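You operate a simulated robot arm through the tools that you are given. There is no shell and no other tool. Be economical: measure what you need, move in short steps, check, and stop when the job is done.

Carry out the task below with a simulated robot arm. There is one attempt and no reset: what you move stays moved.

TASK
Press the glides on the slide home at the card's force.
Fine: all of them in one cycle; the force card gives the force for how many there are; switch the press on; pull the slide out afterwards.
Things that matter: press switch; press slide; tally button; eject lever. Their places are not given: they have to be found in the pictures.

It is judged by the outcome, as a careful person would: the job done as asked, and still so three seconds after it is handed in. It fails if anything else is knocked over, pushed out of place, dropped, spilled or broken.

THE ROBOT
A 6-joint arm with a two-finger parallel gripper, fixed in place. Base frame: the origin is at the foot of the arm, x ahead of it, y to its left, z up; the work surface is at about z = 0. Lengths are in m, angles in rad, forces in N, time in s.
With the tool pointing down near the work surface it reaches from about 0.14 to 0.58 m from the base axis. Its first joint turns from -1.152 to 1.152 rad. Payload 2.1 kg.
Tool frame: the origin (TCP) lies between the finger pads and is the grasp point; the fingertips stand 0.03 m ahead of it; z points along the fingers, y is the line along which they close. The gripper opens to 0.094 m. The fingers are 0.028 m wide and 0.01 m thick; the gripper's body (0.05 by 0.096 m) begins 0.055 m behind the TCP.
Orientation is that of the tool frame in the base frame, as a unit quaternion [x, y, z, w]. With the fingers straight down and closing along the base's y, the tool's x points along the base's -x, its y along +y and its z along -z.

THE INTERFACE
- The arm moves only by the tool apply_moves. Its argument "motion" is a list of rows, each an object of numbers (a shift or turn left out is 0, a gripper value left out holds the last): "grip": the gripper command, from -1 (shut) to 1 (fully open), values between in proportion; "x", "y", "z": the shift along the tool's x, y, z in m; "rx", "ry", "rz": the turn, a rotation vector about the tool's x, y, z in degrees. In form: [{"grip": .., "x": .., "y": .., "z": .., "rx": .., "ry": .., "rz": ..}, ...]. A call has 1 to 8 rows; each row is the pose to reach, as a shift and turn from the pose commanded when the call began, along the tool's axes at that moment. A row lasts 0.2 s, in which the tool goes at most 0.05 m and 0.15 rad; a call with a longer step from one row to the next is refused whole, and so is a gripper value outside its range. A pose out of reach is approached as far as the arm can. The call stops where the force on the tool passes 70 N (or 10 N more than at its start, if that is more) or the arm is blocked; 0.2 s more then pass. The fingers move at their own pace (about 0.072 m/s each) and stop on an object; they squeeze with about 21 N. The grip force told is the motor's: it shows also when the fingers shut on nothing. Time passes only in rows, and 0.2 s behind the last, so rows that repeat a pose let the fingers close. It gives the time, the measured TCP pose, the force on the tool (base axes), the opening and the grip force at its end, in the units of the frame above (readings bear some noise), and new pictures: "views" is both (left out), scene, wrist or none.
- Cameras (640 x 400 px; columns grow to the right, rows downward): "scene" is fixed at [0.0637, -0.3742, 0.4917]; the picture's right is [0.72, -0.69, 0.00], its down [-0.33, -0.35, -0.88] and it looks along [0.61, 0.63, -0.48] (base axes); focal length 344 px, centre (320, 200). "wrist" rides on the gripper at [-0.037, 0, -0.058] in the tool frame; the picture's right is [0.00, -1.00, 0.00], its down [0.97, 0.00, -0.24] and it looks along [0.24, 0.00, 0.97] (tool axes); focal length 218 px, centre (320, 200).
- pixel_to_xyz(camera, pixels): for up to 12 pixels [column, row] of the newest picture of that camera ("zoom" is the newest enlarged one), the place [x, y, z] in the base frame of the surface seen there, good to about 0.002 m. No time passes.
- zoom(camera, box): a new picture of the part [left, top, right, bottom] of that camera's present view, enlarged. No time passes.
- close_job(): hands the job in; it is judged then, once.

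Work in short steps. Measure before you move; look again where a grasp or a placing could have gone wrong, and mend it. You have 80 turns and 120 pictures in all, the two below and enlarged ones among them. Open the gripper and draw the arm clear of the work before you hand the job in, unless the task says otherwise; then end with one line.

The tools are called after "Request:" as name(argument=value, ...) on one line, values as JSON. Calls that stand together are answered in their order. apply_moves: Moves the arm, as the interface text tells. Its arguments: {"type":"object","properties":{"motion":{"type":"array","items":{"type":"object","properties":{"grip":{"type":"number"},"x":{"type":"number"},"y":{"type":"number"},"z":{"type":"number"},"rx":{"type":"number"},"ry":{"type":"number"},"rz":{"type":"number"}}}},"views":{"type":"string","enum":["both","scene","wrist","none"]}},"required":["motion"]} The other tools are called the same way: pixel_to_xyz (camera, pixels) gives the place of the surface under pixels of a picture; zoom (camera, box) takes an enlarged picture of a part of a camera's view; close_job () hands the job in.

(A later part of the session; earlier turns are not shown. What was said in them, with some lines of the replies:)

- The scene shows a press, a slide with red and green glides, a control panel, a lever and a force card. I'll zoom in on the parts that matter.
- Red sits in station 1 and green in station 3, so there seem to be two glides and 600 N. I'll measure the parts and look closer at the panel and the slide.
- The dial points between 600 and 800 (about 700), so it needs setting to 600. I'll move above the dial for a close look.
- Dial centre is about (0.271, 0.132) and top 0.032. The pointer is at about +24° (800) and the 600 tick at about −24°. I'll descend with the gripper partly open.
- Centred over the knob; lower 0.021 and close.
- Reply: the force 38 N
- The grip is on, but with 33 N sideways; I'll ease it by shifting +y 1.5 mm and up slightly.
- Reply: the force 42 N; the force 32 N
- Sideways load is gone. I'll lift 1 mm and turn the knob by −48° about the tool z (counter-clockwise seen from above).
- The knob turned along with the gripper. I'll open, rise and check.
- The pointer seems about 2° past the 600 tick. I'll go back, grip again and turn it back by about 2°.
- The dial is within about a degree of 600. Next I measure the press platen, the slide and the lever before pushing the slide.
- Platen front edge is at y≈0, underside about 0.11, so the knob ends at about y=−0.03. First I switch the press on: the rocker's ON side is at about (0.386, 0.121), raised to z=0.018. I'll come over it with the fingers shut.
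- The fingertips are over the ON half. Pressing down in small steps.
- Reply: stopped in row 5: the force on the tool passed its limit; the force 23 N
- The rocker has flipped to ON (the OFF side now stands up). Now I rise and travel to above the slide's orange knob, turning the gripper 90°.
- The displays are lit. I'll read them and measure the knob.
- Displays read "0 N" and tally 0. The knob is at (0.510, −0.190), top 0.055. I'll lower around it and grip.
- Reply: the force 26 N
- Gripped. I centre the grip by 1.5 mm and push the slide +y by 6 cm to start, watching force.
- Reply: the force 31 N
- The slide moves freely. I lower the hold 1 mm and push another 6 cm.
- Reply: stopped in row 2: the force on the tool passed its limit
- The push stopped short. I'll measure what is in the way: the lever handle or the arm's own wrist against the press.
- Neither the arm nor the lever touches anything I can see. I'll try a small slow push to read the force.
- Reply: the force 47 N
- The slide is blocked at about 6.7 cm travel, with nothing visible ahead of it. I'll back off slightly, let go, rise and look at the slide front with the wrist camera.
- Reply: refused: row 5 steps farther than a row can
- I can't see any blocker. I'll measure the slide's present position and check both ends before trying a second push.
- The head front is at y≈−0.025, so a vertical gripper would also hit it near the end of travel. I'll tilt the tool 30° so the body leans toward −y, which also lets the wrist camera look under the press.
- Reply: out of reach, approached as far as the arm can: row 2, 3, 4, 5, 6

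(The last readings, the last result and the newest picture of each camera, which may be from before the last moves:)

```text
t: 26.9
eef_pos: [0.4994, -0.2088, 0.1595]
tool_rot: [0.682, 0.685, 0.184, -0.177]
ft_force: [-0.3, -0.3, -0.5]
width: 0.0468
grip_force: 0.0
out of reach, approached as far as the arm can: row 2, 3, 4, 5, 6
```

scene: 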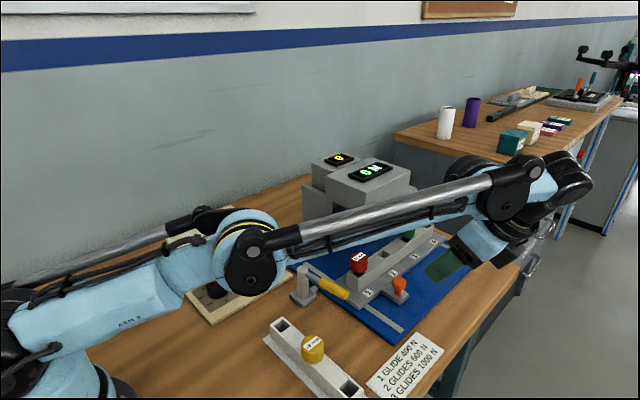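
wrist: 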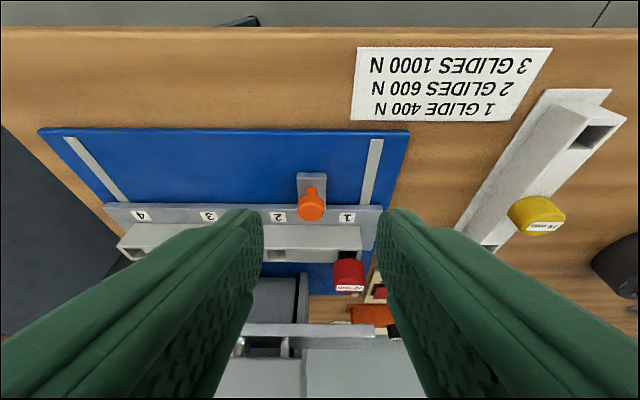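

Request:
zoom(camera="wrist", box=[220, 180, 420, 380])

Request:
pixel_to_xyz(camera="wrist", pixels=[[311, 192], [311, 212], [345, 262], [280, 330], [345, 350], [300, 350], [270, 300]])

```text
2.00 times, centred on (320, 280) of wrist
```

zoom: 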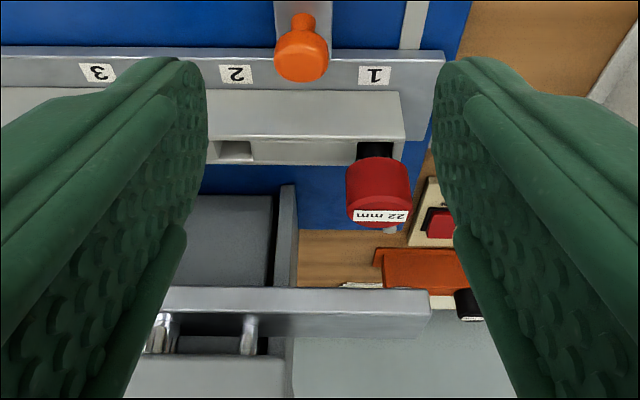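

```text
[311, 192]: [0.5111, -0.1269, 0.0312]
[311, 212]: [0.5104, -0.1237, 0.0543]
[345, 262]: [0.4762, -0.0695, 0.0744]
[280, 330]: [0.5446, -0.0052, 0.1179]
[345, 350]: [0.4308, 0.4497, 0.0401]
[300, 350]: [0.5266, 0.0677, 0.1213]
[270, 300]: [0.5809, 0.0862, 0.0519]
```

Clear under the press as well. I'll bring the tilted gripper near the knob and check.

Request:
apply_moves(motion=[{"x": 0.01, "z": 0.025}, {"x": 0.02, "z": 0.05}, {"x": 0.02, "z": 0.06}, {"x": 0.02, "z": 0.06}], views="both")

```text
t: 27.9
eef_pos: [0.5003, -0.1623, 0.1159]
tool_rot: [0.682, 0.686, 0.184, -0.176]
ft_force: [-0.1, -0.2, -0.4]
width: 0.0473
grip_force: 0.2
```

scene: 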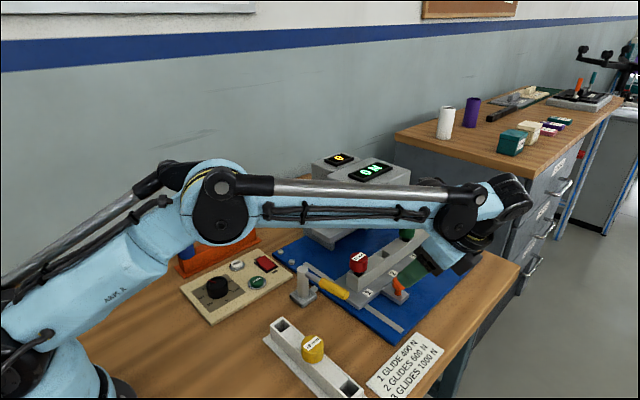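
wrist: 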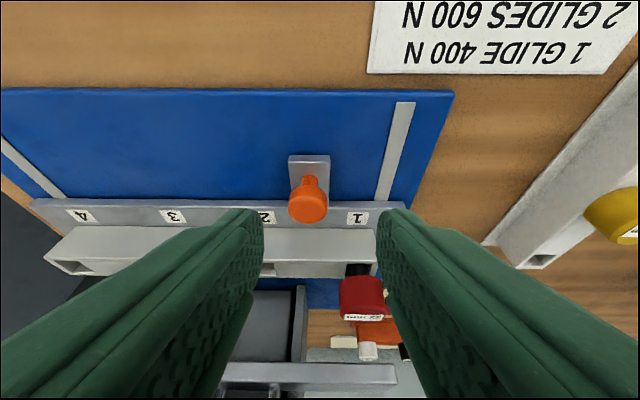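

Aligning x by +10.5 mm and descending along the finger axis onto the knob, then gripping.

Request:
apply_moves(motion=[{"y": 0.0105, "z": 0.0}, {"x": -0.001, "y": 0.0105, "z": 0.03}, {"x": -0.001, "y": 0.0105, "z": 0.055}, {"x": -0.001, "y": 0.0105, "z": 0.066}, {"x": -0.001, "y": 0.0105, "z": 0.066, "grip": -1}, {"x": -0.001, "y": 0.0105, "z": 0.066}, {"x": -0.001, "y": 0.0105, "z": 0.066}], views="both")

```text
t: 29.5
eef_pos: [0.5104, -0.1318, 0.0596]
tool_rot: [0.681, 0.686, 0.181, -0.18]
ft_force: [-32.6, 0.0, -6.2]
width: 0.0253
grip_force: 45.3
```

scene: 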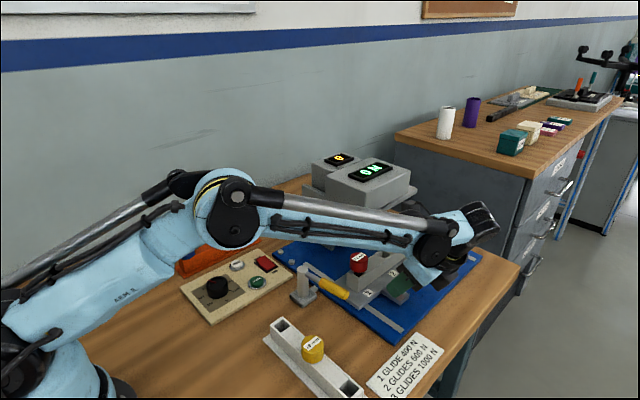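
wrist: 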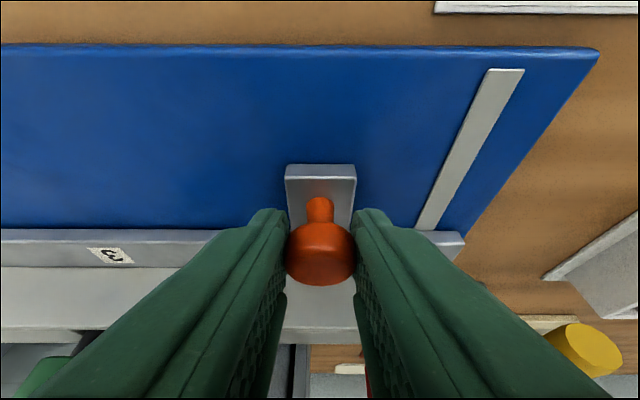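

Gripped. Relieve x by 2 mm and push gently +y (tool x .866, z .5).

Request:
apply_moves(motion=[{"y": -0.002}, {"y": -0.002, "x": 0.0043, "z": 0.0025}, {"y": -0.002, "x": 0.0087, "z": 0.005}, {"y": -0.002, "x": 0.013, "z": 0.0075}, {"y": -0.002, "x": 0.0173, "z": 0.01}, {"y": -0.002, "x": 0.0217, "z": 0.0125}], views="scene")

```text
t: 30.9
eef_pos: [0.51, -0.1037, 0.0599]
tool_rot: [0.682, 0.685, 0.186, -0.178]
ft_force: [-11.5, -1.5, 29.0]
width: 0.0253
grip_force: 45.3
```

scene: 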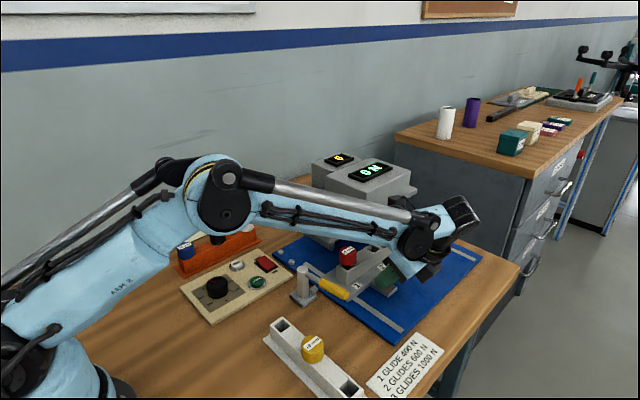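

It slides now; the earlier stop came from the arm itself. Continuing in steps.

Request:
apply_moves(motion=[{"x": 0.0005, "z": -0.0009}, {"x": 0.0092, "z": 0.0041}, {"x": 0.0178, "z": 0.0091}, {"x": 0.0265, "z": 0.0141}], views="both")

```text
t: 31.9
eef_pos: [0.5092, -0.0729, 0.0587]
tool_rot: [0.682, 0.685, 0.185, -0.175]
ft_force: [-3.4, -2.0, 11.2]
width: 0.0252
grip_force: 45.3
```

scene: 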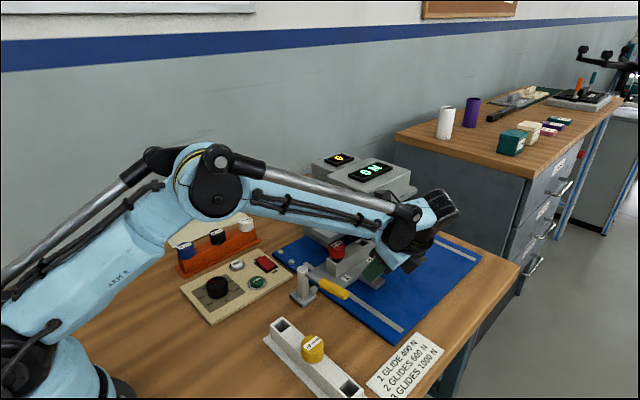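
wrist: 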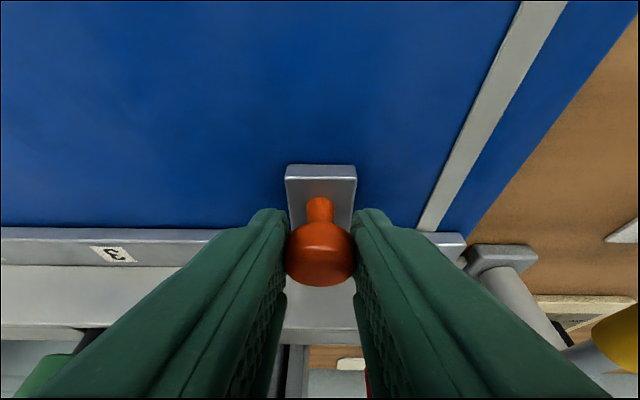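

Still free. Continuing in 5 mm rows until a stop.

Request:
apply_moves(motion=[{"x": 0.0065, "z": 0.0037}, {"x": 0.013, "z": 0.0075}, {"x": 0.0195, "z": 0.01125}, {"x": 0.0238, "z": 0.0137}, {"x": 0.0281, "z": 0.0163}], views="scene")

Request:
zoom(camera="scene", box=[270, 140, 470, 320])

```text
t: 32.9
eef_pos: [0.5089, -0.0599, 0.0587]
tool_rot: [0.689, 0.679, 0.187, -0.172]
ft_force: [-0.8, -6.2, 0.5]
width: 0.0251
grip_force: 45.6
stopped in row 5: the force on the tool passed its limit (the readings are from after the stop); the commanded pose is now the measured one
```

scene: 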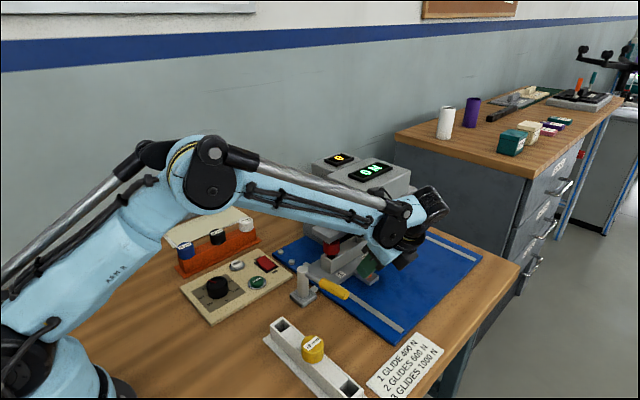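

```text
2.22 times, centred on (370, 230) of scene
```

zoom: 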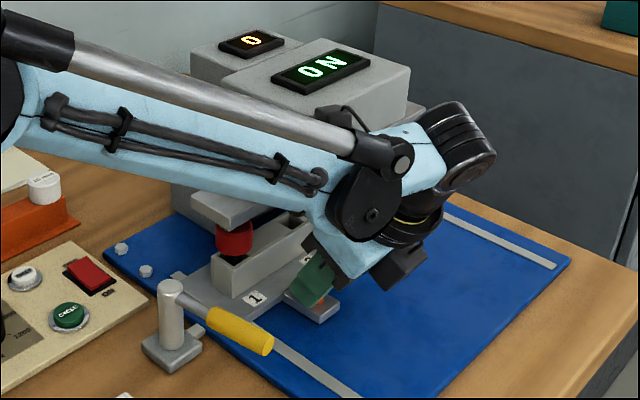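

It stopped at TCP y=−0.060, probably the arm against the head again, since the platen centre suggests 1–2 cm more. I'll let go, back off and look.

Request:
apply_moves(motion=[{"x": -0.002, "z": -0.001}, {"x": -0.002, "z": -0.001, "grip": 0}, {"x": -0.002, "z": -0.001}, {"x": -0.002, "z": -0.03}, {"x": -0.02, "z": -0.06}, {"x": -0.05, "z": -0.08}, {"x": -0.07, "z": -0.1}], views="both")

Request:
zoom(camera="scene", box=[270, 160, 450, 320])

```text
t: 34.5
eef_pos: [0.5052, -0.1689, 0.1128]
tool_rot: [0.69, 0.678, 0.186, -0.172]
ft_force: [-0.4, 0.1, -0.4]
width: 0.0467
grip_force: 0.0
```

scene: 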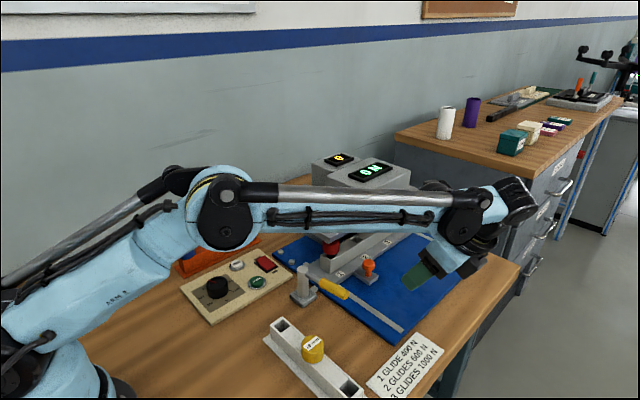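
wrist: 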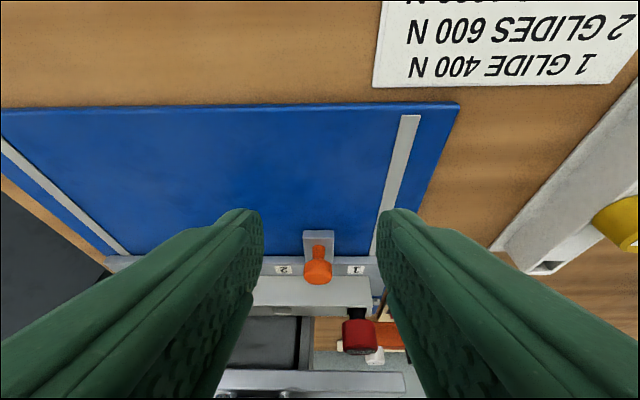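

```text
2.50 times, centred on (360, 240) of scene
```

zoom: 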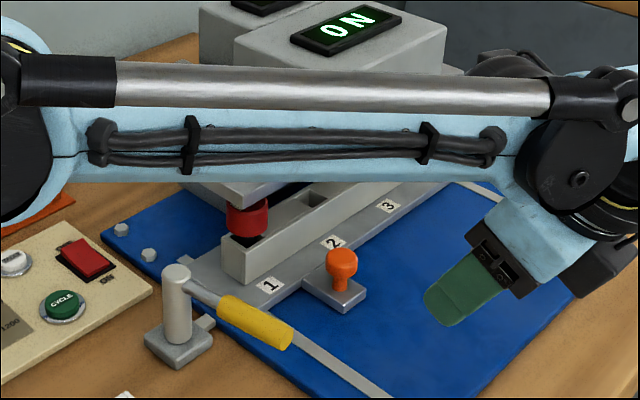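

Request:
pixel_to_xyz(camera="wrist", pixels=[[317, 250], [318, 272], [317, 236], [357, 325], [320, 262]])

Request:
pixel_to_xyz(camera="scene", pixels=[[368, 264], [341, 279], [370, 252], [398, 278]])

```text
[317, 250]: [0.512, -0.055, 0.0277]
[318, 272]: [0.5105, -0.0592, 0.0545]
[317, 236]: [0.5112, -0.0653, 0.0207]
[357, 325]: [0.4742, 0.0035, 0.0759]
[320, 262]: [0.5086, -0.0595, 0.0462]
```

```text
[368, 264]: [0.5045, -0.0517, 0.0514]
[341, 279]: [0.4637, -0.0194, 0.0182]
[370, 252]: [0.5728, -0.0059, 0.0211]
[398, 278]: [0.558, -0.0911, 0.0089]
```

The knob is now at y≈−0.052. I'll come in behind it with nearly closed fingers (a small gap to cradle it) and push, which leaves the arm 3 cm further from the head.

Request:
apply_moves(motion=[{"grip": -0.8, "x": 0.0, "y": 0.004, "z": 0.03}, {"x": 0.01, "y": 0.004, "z": 0.055}, {"x": 0.024, "y": 0.004, "z": 0.07}, {"x": 0.0353, "y": 0.004, "z": 0.077}, {"x": 0.0353, "y": 0.004, "z": 0.077}], views="both")

```text
t: 35.7
eef_pos: [0.5123, -0.1011, 0.0612]
tool_rot: [0.69, 0.678, 0.187, -0.171]
ft_force: [-0.6, 0.5, -0.3]
width: 0.0095
grip_force: 0.0
```

scene: 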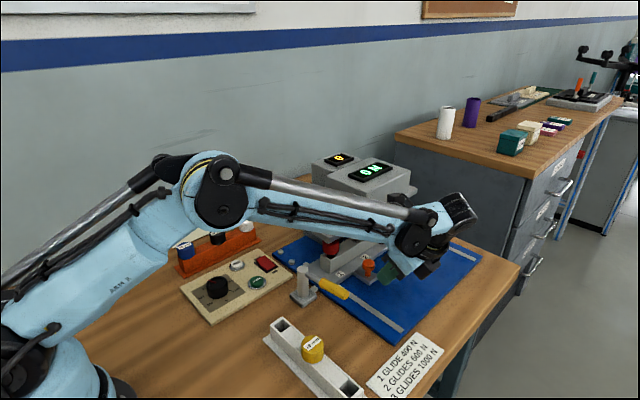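
wrist: 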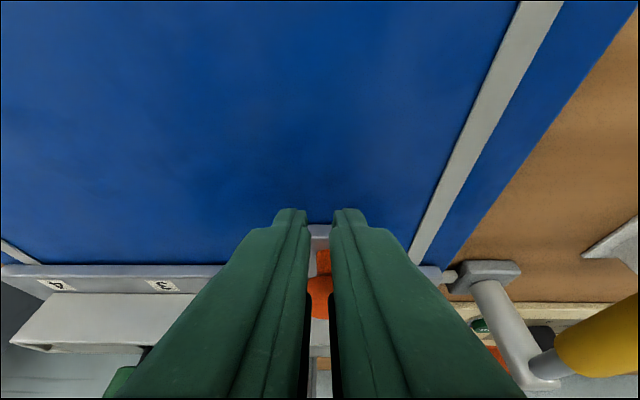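

Centred behind the knob. Push +y in 5 mm rows.

Request:
apply_moves(motion=[{"x": 0.0053, "z": 0.0008}, {"x": 0.0097, "z": 0.0033}, {"x": 0.014, "z": 0.0058}, {"x": 0.0183, "z": 0.0083}, {"x": 0.0226, "z": 0.0108}, {"x": 0.0269, "z": 0.0133}], views="none")

```text
t: 37.0
eef_pos: [0.5115, -0.0867, 0.0636]
tool_rot: [0.699, 0.672, 0.182, -0.165]
ft_force: [-0.4, -4.7, 2.1]
width: 0.0094
grip_force: 0.8
stopped in row 6: the force on the tool passed its limit (the readings are from after the stop); the commanded pose is now the measured one
```

It stopped at the same slide position with the arm now clear of the head, so this looks like the slide's own end stop. Back off and look.

Request:
apply_moves(motion=[{"x": -0.02, "z": -0.02}, {"x": -0.04, "z": -0.05}, {"x": -0.05, "z": -0.09}, {"x": -0.06, "z": -0.13, "ry": -6}, {"x": -0.06, "z": -0.16, "ry": -13}, {"x": -0.06, "z": -0.18, "ry": -20}], views="both")

Request:
zoom(camera="scene", box=[270, 180, 430, 320])

```text
t: 38.4
eef_pos: [0.5044, -0.2267, 0.1943]
tool_rot: [0.719, 0.692, 0.057, -0.046]
ft_force: [-0.7, 0.6, 0.0]
width: 0.0096
grip_force: 0.0
```

scene: 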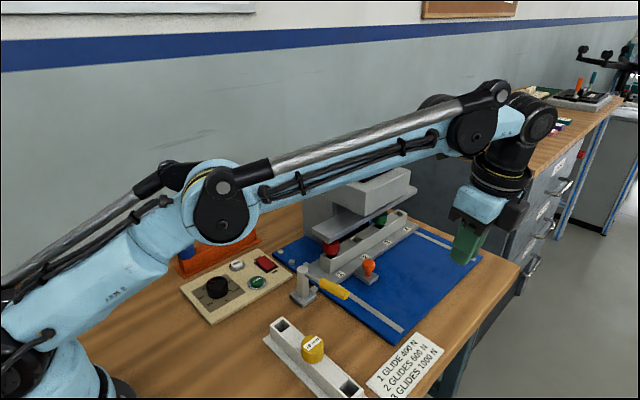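
wrist: 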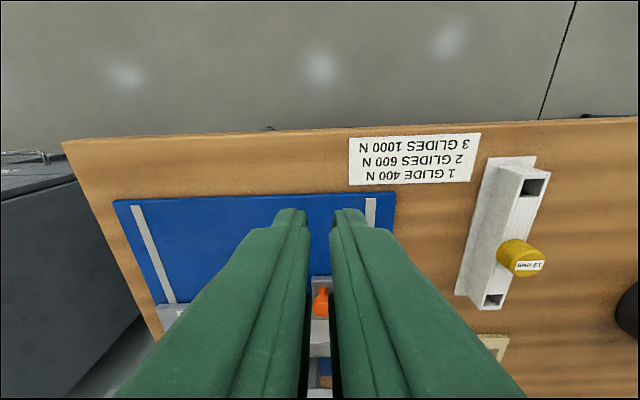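

```text
2.86 times, centred on (350, 250) of scene
```

zoom: 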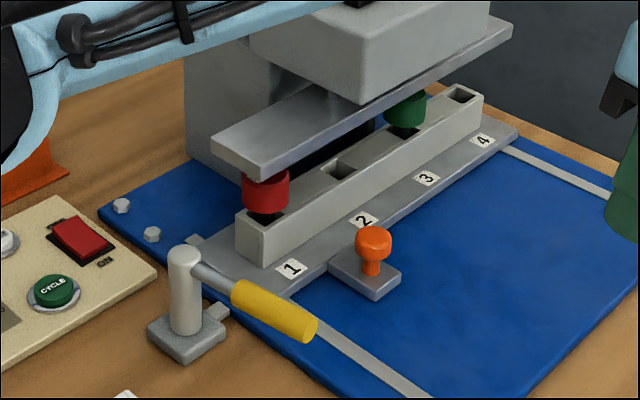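

Request:
pixel_to_xyz(camera="zoom", pixels=[[207, 258], [192, 240], [263, 188], [262, 172], [372, 245], [248, 215], [262, 255], [290, 295], [450, 60], [405, 110], [215, 140]])

```text
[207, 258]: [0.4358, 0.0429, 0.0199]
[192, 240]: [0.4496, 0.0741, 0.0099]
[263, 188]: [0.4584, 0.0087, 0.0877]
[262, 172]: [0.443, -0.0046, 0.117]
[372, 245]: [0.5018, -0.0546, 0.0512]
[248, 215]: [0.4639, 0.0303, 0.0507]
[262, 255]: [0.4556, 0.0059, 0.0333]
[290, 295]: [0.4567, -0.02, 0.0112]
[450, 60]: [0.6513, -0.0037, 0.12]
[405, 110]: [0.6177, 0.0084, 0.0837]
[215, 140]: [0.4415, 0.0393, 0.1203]
```

Glides (y≈0.018) sit centred under the platen (y −0.006 to 0.045), so the slide is home. Now I untilt, rise and travel to the CYCLE button at about (0.340, 0.097).

Request:
apply_moves(motion=[{"grip": -1, "z": -0.04, "ry": -4}, {"x": 0.0, "y": -0.04, "z": -0.06, "ry": -8.3}, {"x": 0.01, "y": -0.08, "z": -0.08, "ry": -8.3}, {"x": 0.05, "y": -0.1, "z": -0.08, "ry": -8.3}, {"x": 0.09, "y": -0.12, "z": -0.08, "ry": -8.3}], views="none")

```text
t: 39.6
eef_pos: [0.385, -0.1428, 0.2858]
tool_rot: [0.721, 0.693, 0.006, 0.005]
ft_force: [-0.8, -0.6, 0.2]
width: 0.0001
grip_force: 20.8
out of reach, approached as far as the arm can: row 1
```

Request:
apply_moves(motion=[{"x": 0.034, "y": -0.008, "rz": -8}, {"x": 0.068, "y": -0.016, "rz": -16}, {"x": 0.102, "y": -0.024, "rz": -24}, {"x": 0.136, "y": -0.031, "rz": -32}, {"x": 0.17, "y": -0.039, "rz": -40}, {"x": 0.204, "y": -0.047, "rz": -48}, {"x": 0.238, "y": -0.0546, "rz": -56}, {"x": 0.238, "y": -0.0546, "rz": -64}], views="none")

Request:
apply_moves(motion=[{"rz": -8, "z": 0.03}, {"rz": -16, "z": 0.06}, {"rz": -24, "z": 0.09}, {"rz": -28.3, "z": 0.12}, {"rz": -28.3, "z": 0.14}], views="both")

```text
t: 41.4
eef_pos: [0.3423, 0.097, 0.2845]
tool_rot: [0.243, 0.97, 0.004, 0.007]
ft_force: [-0.9, -0.4, 1.4]
width: 0.0
grip_force: 21.0
```

```text
t: 42.6
eef_pos: [0.3437, 0.0991, 0.1428]
tool_rot: [-0.002, 1.0, 0.001, 0.007]
ft_force: [-0.2, 0.3, 0.4]
width: 0.0
grip_force: 21.0
```

scene: 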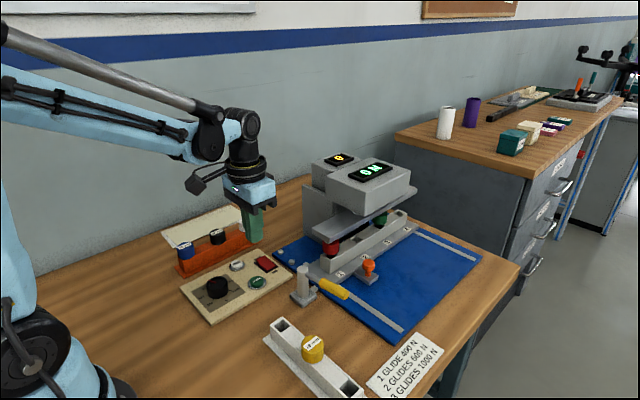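
wrist: 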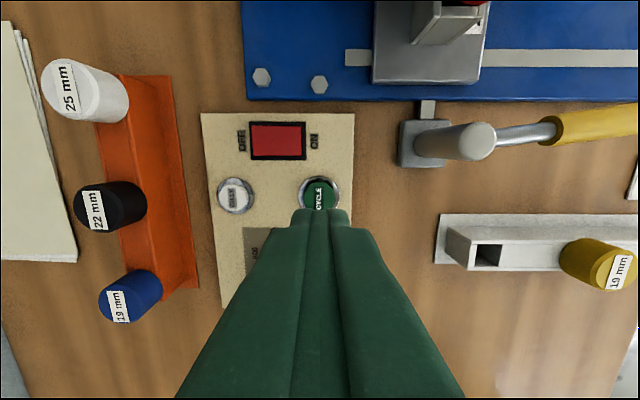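

Request:
pixel_to_xyz(camera="wrist", pixels=[[319, 185], [319, 198], [303, 195], [337, 195]])

Request:
zoom(camera="scene", box=[175, 245, 295, 325])

```text
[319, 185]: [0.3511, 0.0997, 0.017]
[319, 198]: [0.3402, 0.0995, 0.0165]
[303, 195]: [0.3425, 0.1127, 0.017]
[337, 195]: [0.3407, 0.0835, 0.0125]
```

```text
5.00 times, centred on (235, 285) of scene
```

zoom: 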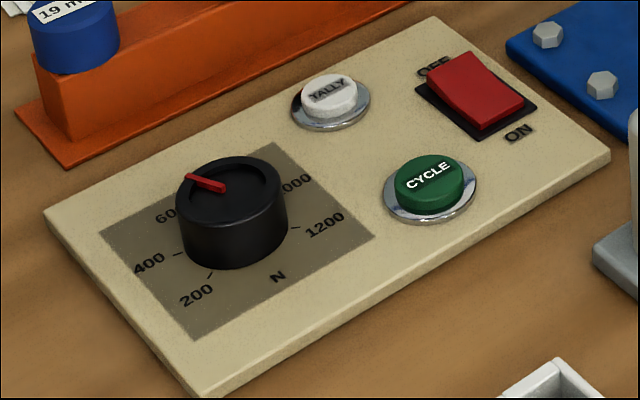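

Centred on CYCLE; press down slowly.

Request:
apply_moves(motion=[{"x": 0.002, "z": 0.045}, {"x": 0.002, "z": 0.08}, {"x": 0.002, "z": 0.09}, {"x": 0.002, "z": 0.096}, {"x": 0.002, "z": 0.099}, {"x": 0.002, "z": 0.101}], views="scene")

```text
t: 44.0
eef_pos: [0.3437, 0.0978, 0.0441]
tool_rot: [-0.001, 1.0, 0.001, 0.008]
ft_force: [2.9, 0.2, 7.2]
width: 0.0001
grip_force: 20.9
```

scene: 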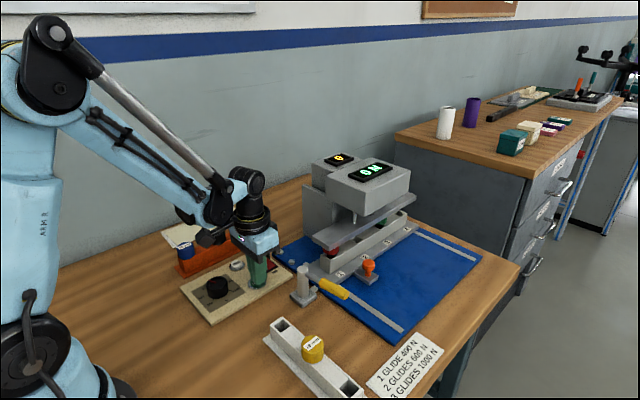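

The platen is coming down: the cycle has started. I lift straight off the button and wait.

Request:
apply_moves(motion=[{"z": -0.03}, {"z": -0.06}, {"z": -0.1}, {"z": -0.1}, {"z": -0.1}, {"z": -0.1}], views="scene")

Request:
zoom(camera="scene", box=[290, 145, 430, 285])

```text
t: 45.4
eef_pos: [0.34, 0.0971, 0.1419]
tool_rot: [-0.001, 1.0, 0.001, 0.007]
ft_force: [-0.5, -0.6, 0.3]
width: 0.0
grip_force: 21.2
```

scene: 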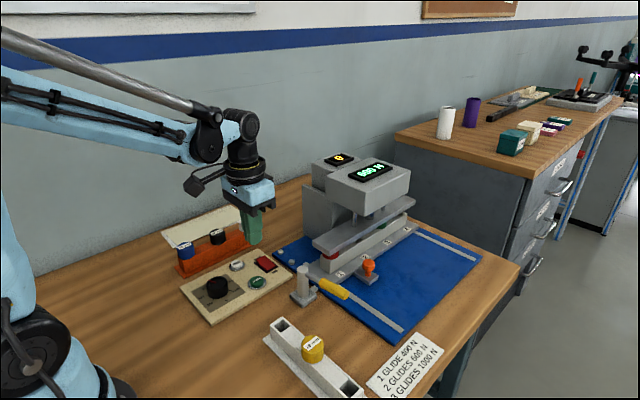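

```text
2.86 times, centred on (360, 215) of scene
```

zoom: 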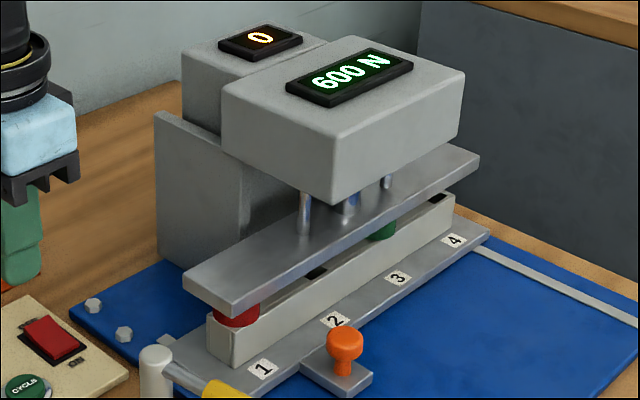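

The display reads 600 N. I'll wait for the platen to rise while I lift for travel.

Request:
apply_moves(motion=[{"grip": 0, "z": -0.04, "rz": 8}, {"z": -0.08, "rz": 16}, {"z": -0.12, "rz": 24}, {"z": -0.13, "rz": 32}, {"z": -0.13, "rz": 40}, {"z": -0.13, "rz": 48}, {"z": -0.13, "rz": 56}, {"z": -0.13, "rz": 64}], views="scene")

Request:
zoom(camera="scene", box=[290, 145, 430, 285])

```text
t: 47.2
eef_pos: [0.3399, 0.0975, 0.2734]
tool_rot: [0.531, 0.848, 0.005, 0.006]
ft_force: [0.7, 0.6, -0.6]
width: 0.0471
grip_force: 0.0
```

scene: 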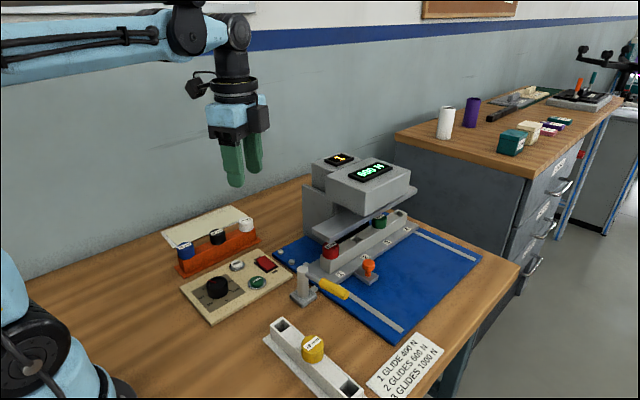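

```text
2.86 times, centred on (360, 215) of scene
```

zoom: 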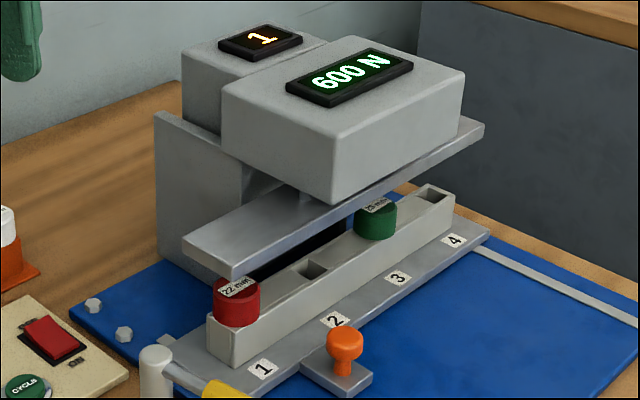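

Tally shows 1, the platen is up and both glides sit low. Now back to the slide knob to pull it out.

Request:
apply_moves(motion=[{"x": -0.041, "y": -0.0026, "rz": 4}, {"x": -0.082, "y": -0.0052, "rz": 8}, {"x": -0.124, "y": -0.0078, "rz": 12}, {"x": -0.165, "y": -0.0105, "rz": 16}, {"x": -0.206, "y": -0.013, "rz": 20}, {"x": -0.247, "y": -0.0157, "rz": 24}, {"x": -0.289, "y": -0.0183, "rz": 26}, {"x": -0.289, "y": -0.0183, "z": 0.04, "rz": 26}], views="none")

```text
t: 49.0
eef_pos: [0.4506, -0.1715, 0.234]
tool_rot: [0.707, 0.707, 0.005, 0.004]
ft_force: [0.0, 0.5, -0.2]
width: 0.0469
grip_force: 0.0
```

Request:
apply_moves(motion=[{"y": 0.015, "z": 0.02, "ry": 7.5}, {"y": 0.03, "z": 0.045, "ry": 15}, {"y": 0.045, "z": 0.07, "ry": 22.5}, {"x": 0.006, "y": 0.058, "z": 0.1, "ry": 30}, {"x": 0.006, "y": 0.058, "z": 0.1, "ry": 30}], views="both")

```text
t: 50.2
eef_pos: [0.511, -0.1653, 0.1353]
tool_rot: [0.681, 0.684, 0.19, -0.179]
ft_force: [0.3, 0.3, -0.1]
width: 0.0469
grip_force: 0.1
```

scene: 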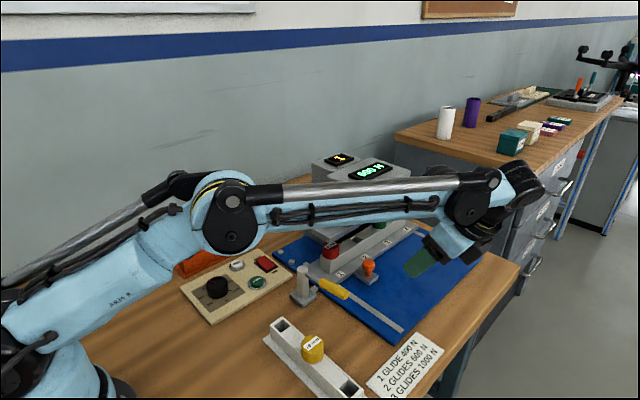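
wrist: 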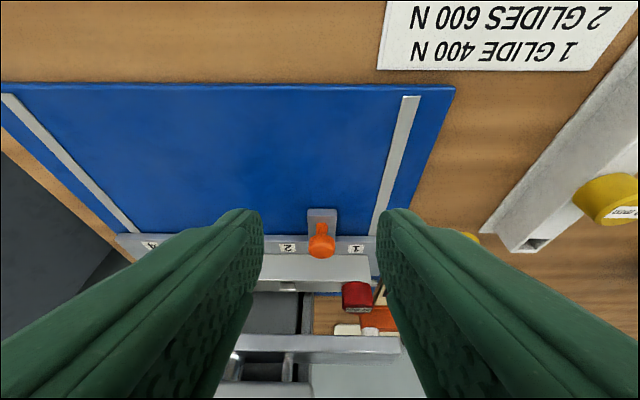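

Request:
pixel_to_xyz(camera="wrist", pixels=[[321, 227], [322, 245], [311, 245], [333, 245]])

```text
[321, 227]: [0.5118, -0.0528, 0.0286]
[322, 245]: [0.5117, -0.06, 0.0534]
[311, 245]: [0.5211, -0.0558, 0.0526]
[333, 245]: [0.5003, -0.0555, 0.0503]
```

Knob centre is about (0.511, −0.0485). Align and descend along the finger axis, then grip.

Request:
apply_moves(motion=[{"x": 0.03, "z": 0.02}, {"x": 0.0532, "z": 0.055}, {"x": 0.0532, "z": 0.09}, {"x": 0.0532, "z": 0.11}, {"x": 0.0532, "z": 0.1194}, {"x": 0.0532, "z": 0.1194, "grip": -1}, {"x": 0.0532, "z": 0.1194}, {"x": 0.0532, "z": 0.1194}], views="both")

```text
t: 52.0
eef_pos: [0.5098, -0.059, 0.0593]
tool_rot: [0.68, 0.685, 0.187, -0.18]
ft_force: [-10.7, 2.2, -4.6]
width: 0.0255
grip_force: 45.1
```

scene: 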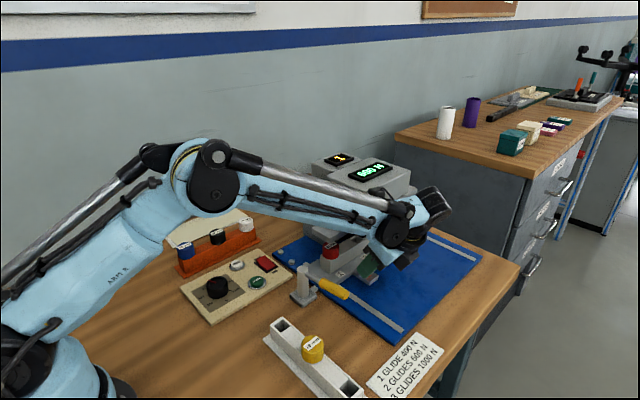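
wrist: 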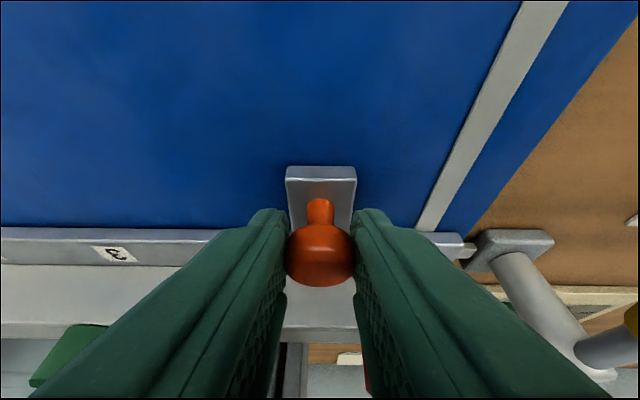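

Gripped. Pull −y by 9 cm first.

Request:
apply_moves(motion=[{"x": -0.0087, "z": -0.005}, {"x": -0.0217, "z": -0.0125}, {"x": -0.0346, "z": -0.02}, {"x": -0.0476, "z": -0.0275}, {"x": -0.0606, "z": -0.035}, {"x": -0.0693, "z": -0.04}, {"x": -0.0779, "z": -0.045}], views="scene")

```text
t: 53.6
eef_pos: [0.51, -0.1486, 0.0579]
tool_rot: [0.681, 0.684, 0.188, -0.182]
ft_force: [-21.1, 1.8, 8.9]
width: 0.0253
grip_force: 45.4
```

scene: 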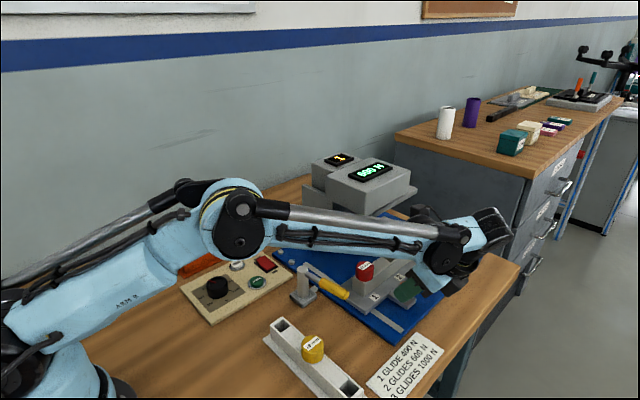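

Moving well. I'll bring the tool upright by pivoting about the knob (the grip axis), so the rest of the pull stays in reach.

Request:
apply_moves(motion=[{"x": 0.002, "y": 0.001, "ry": -7}, {"x": 0.004, "y": 0.001, "ry": -14}, {"x": 0.006, "y": 0.001, "ry": -21}, {"x": 0.0078, "y": 0.001, "ry": -28}, {"x": 0.0078, "y": 0.001, "ry": -30}], views="scene")

```text
t: 54.8
eef_pos: [0.5103, -0.1415, 0.0624]
tool_rot: [0.706, 0.708, 0.004, 0.0]
ft_force: [-28.3, 0.3, -2.1]
width: 0.0252
grip_force: 45.0
```

scene: 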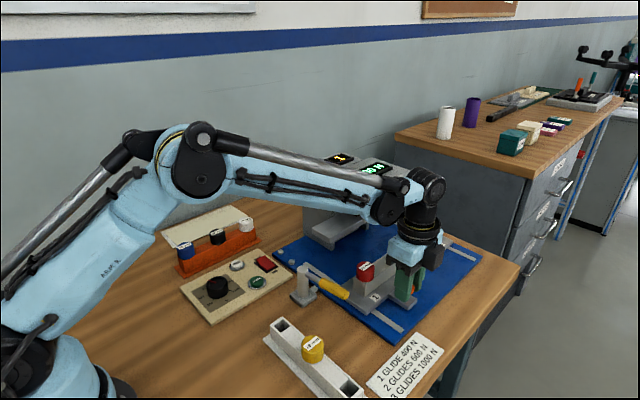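

Upright now. Pull the last 5 cm to the out position.

Request:
apply_moves(motion=[{"x": -0.01, "y": -0.002}, {"x": -0.022, "y": -0.002}, {"x": -0.034, "y": -0.002}, {"x": -0.044, "y": -0.002}, {"x": -0.05, "y": -0.002}, {"x": -0.053, "y": -0.002}], views="scene")

```text
t: 56.2
eef_pos: [0.5105, -0.1907, 0.0615]
tool_rot: [0.705, 0.709, 0.007, 0.0]
ft_force: [-21.4, 24.6, 8.0]
width: 0.0253
grip_force: 45.3
```

scene: 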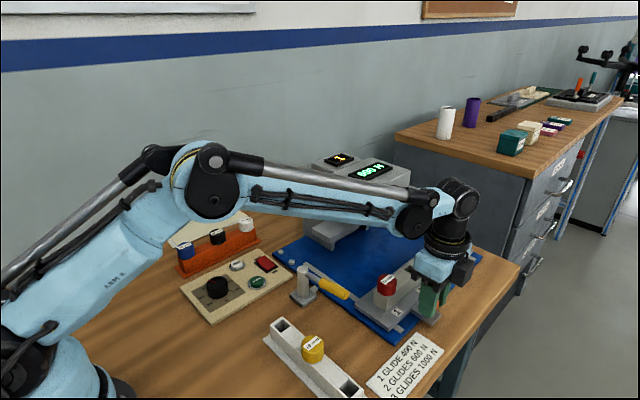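

The y force of +25 N says the slide has reached its out stop. I open, rise and check.

Request:
apply_moves(motion=[{"x": 0.002, "grip": 0.1}, {"x": 0.002, "grip": 0.1}, {"x": 0.002, "z": -0.03}, {"x": 0.002, "z": -0.07}, {"x": 0.002, "z": -0.11}, {"x": 0.002, "y": -0.04, "z": -0.14}, {"x": 0.002, "y": -0.085, "z": -0.16}, {"x": 0.01, "y": -0.13, "z": -0.18}], views="scene")

Request:
zoom(camera="scene", box=[280, 140, 500, 340])

```text
t: 58.0
eef_pos: [0.3775, -0.1853, 0.2404]
tool_rot: [0.707, 0.707, 0.006, 0.004]
ft_force: [-0.1, -0.6, 0.2]
width: 0.0518
grip_force: 0.0
```

scene: 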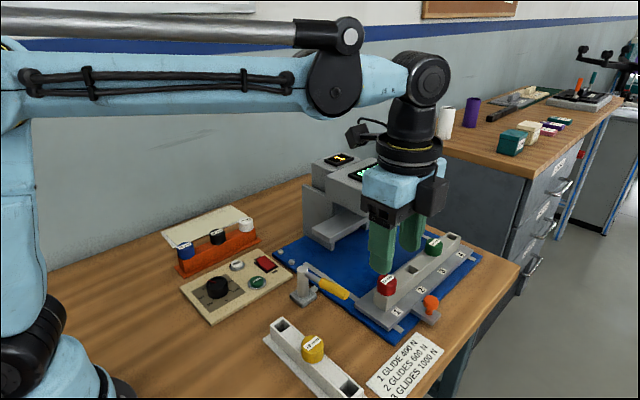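

```text
2.00 times, centred on (390, 240) of scene
```

zoom: 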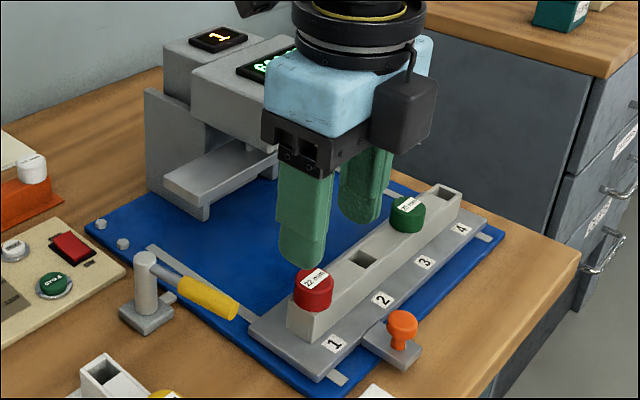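

The slide is out with both glides seated low. I'll draw the arm well clear and take a last look.

Request:
apply_moves(motion=[{"y": -0.03, "z": -0.03, "grip": 1}, {"y": -0.06, "z": -0.06}, {"x": 0.03, "y": -0.08, "z": -0.08}, {"x": 0.07, "y": -0.09, "z": -0.09}, {"x": 0.11, "y": -0.09, "z": -0.09}, {"x": 0.15, "y": -0.09, "z": -0.09}], views="scene")

Request:
zoom(camera="scene", box=[300, 140, 500, 340])

Request:
pixel_to_xyz(camera="scene", pixels=[[431, 303], [388, 281], [434, 242], [415, 188]])

```text
t: 59.4
eef_pos: [0.2856, -0.0353, 0.3286]
tool_rot: [0.707, 0.707, 0.006, 0.004]
ft_force: [0.2, -0.5, 1.0]
width: 0.0938
grip_force: 0.0
```

scene: 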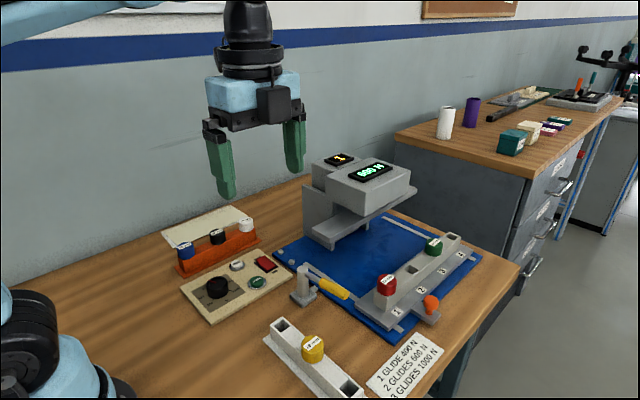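

```text
2.00 times, centred on (400, 240) of scene
```

zoom: 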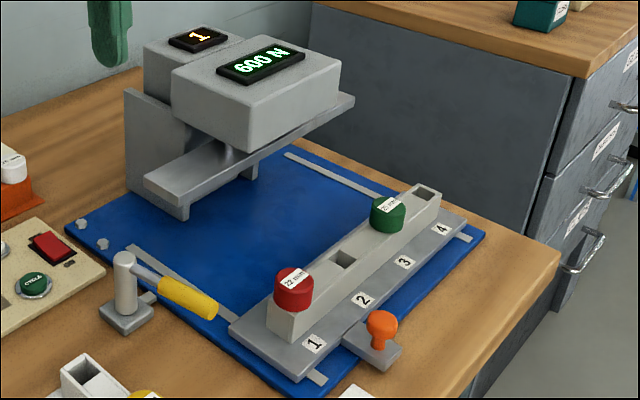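

```text
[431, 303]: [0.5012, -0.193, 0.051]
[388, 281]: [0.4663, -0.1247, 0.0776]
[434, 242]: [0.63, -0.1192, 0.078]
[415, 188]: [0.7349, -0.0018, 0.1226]
```

The slide is back at its starting place, the glides are seated (no black stems showing), the press reads 600 N with tally 1, and nothing else has moved.

Request:
close_job()

```text
The job is handed in.
```

The two glides on the slide were pressed home in one cycle at 600 N, the force card's figure for two. The press is left switched on and the slide is pulled back out. Twice while I was pushing the slide in, the arm stopped short on the force limit; nothing looks out of place in the last picture.
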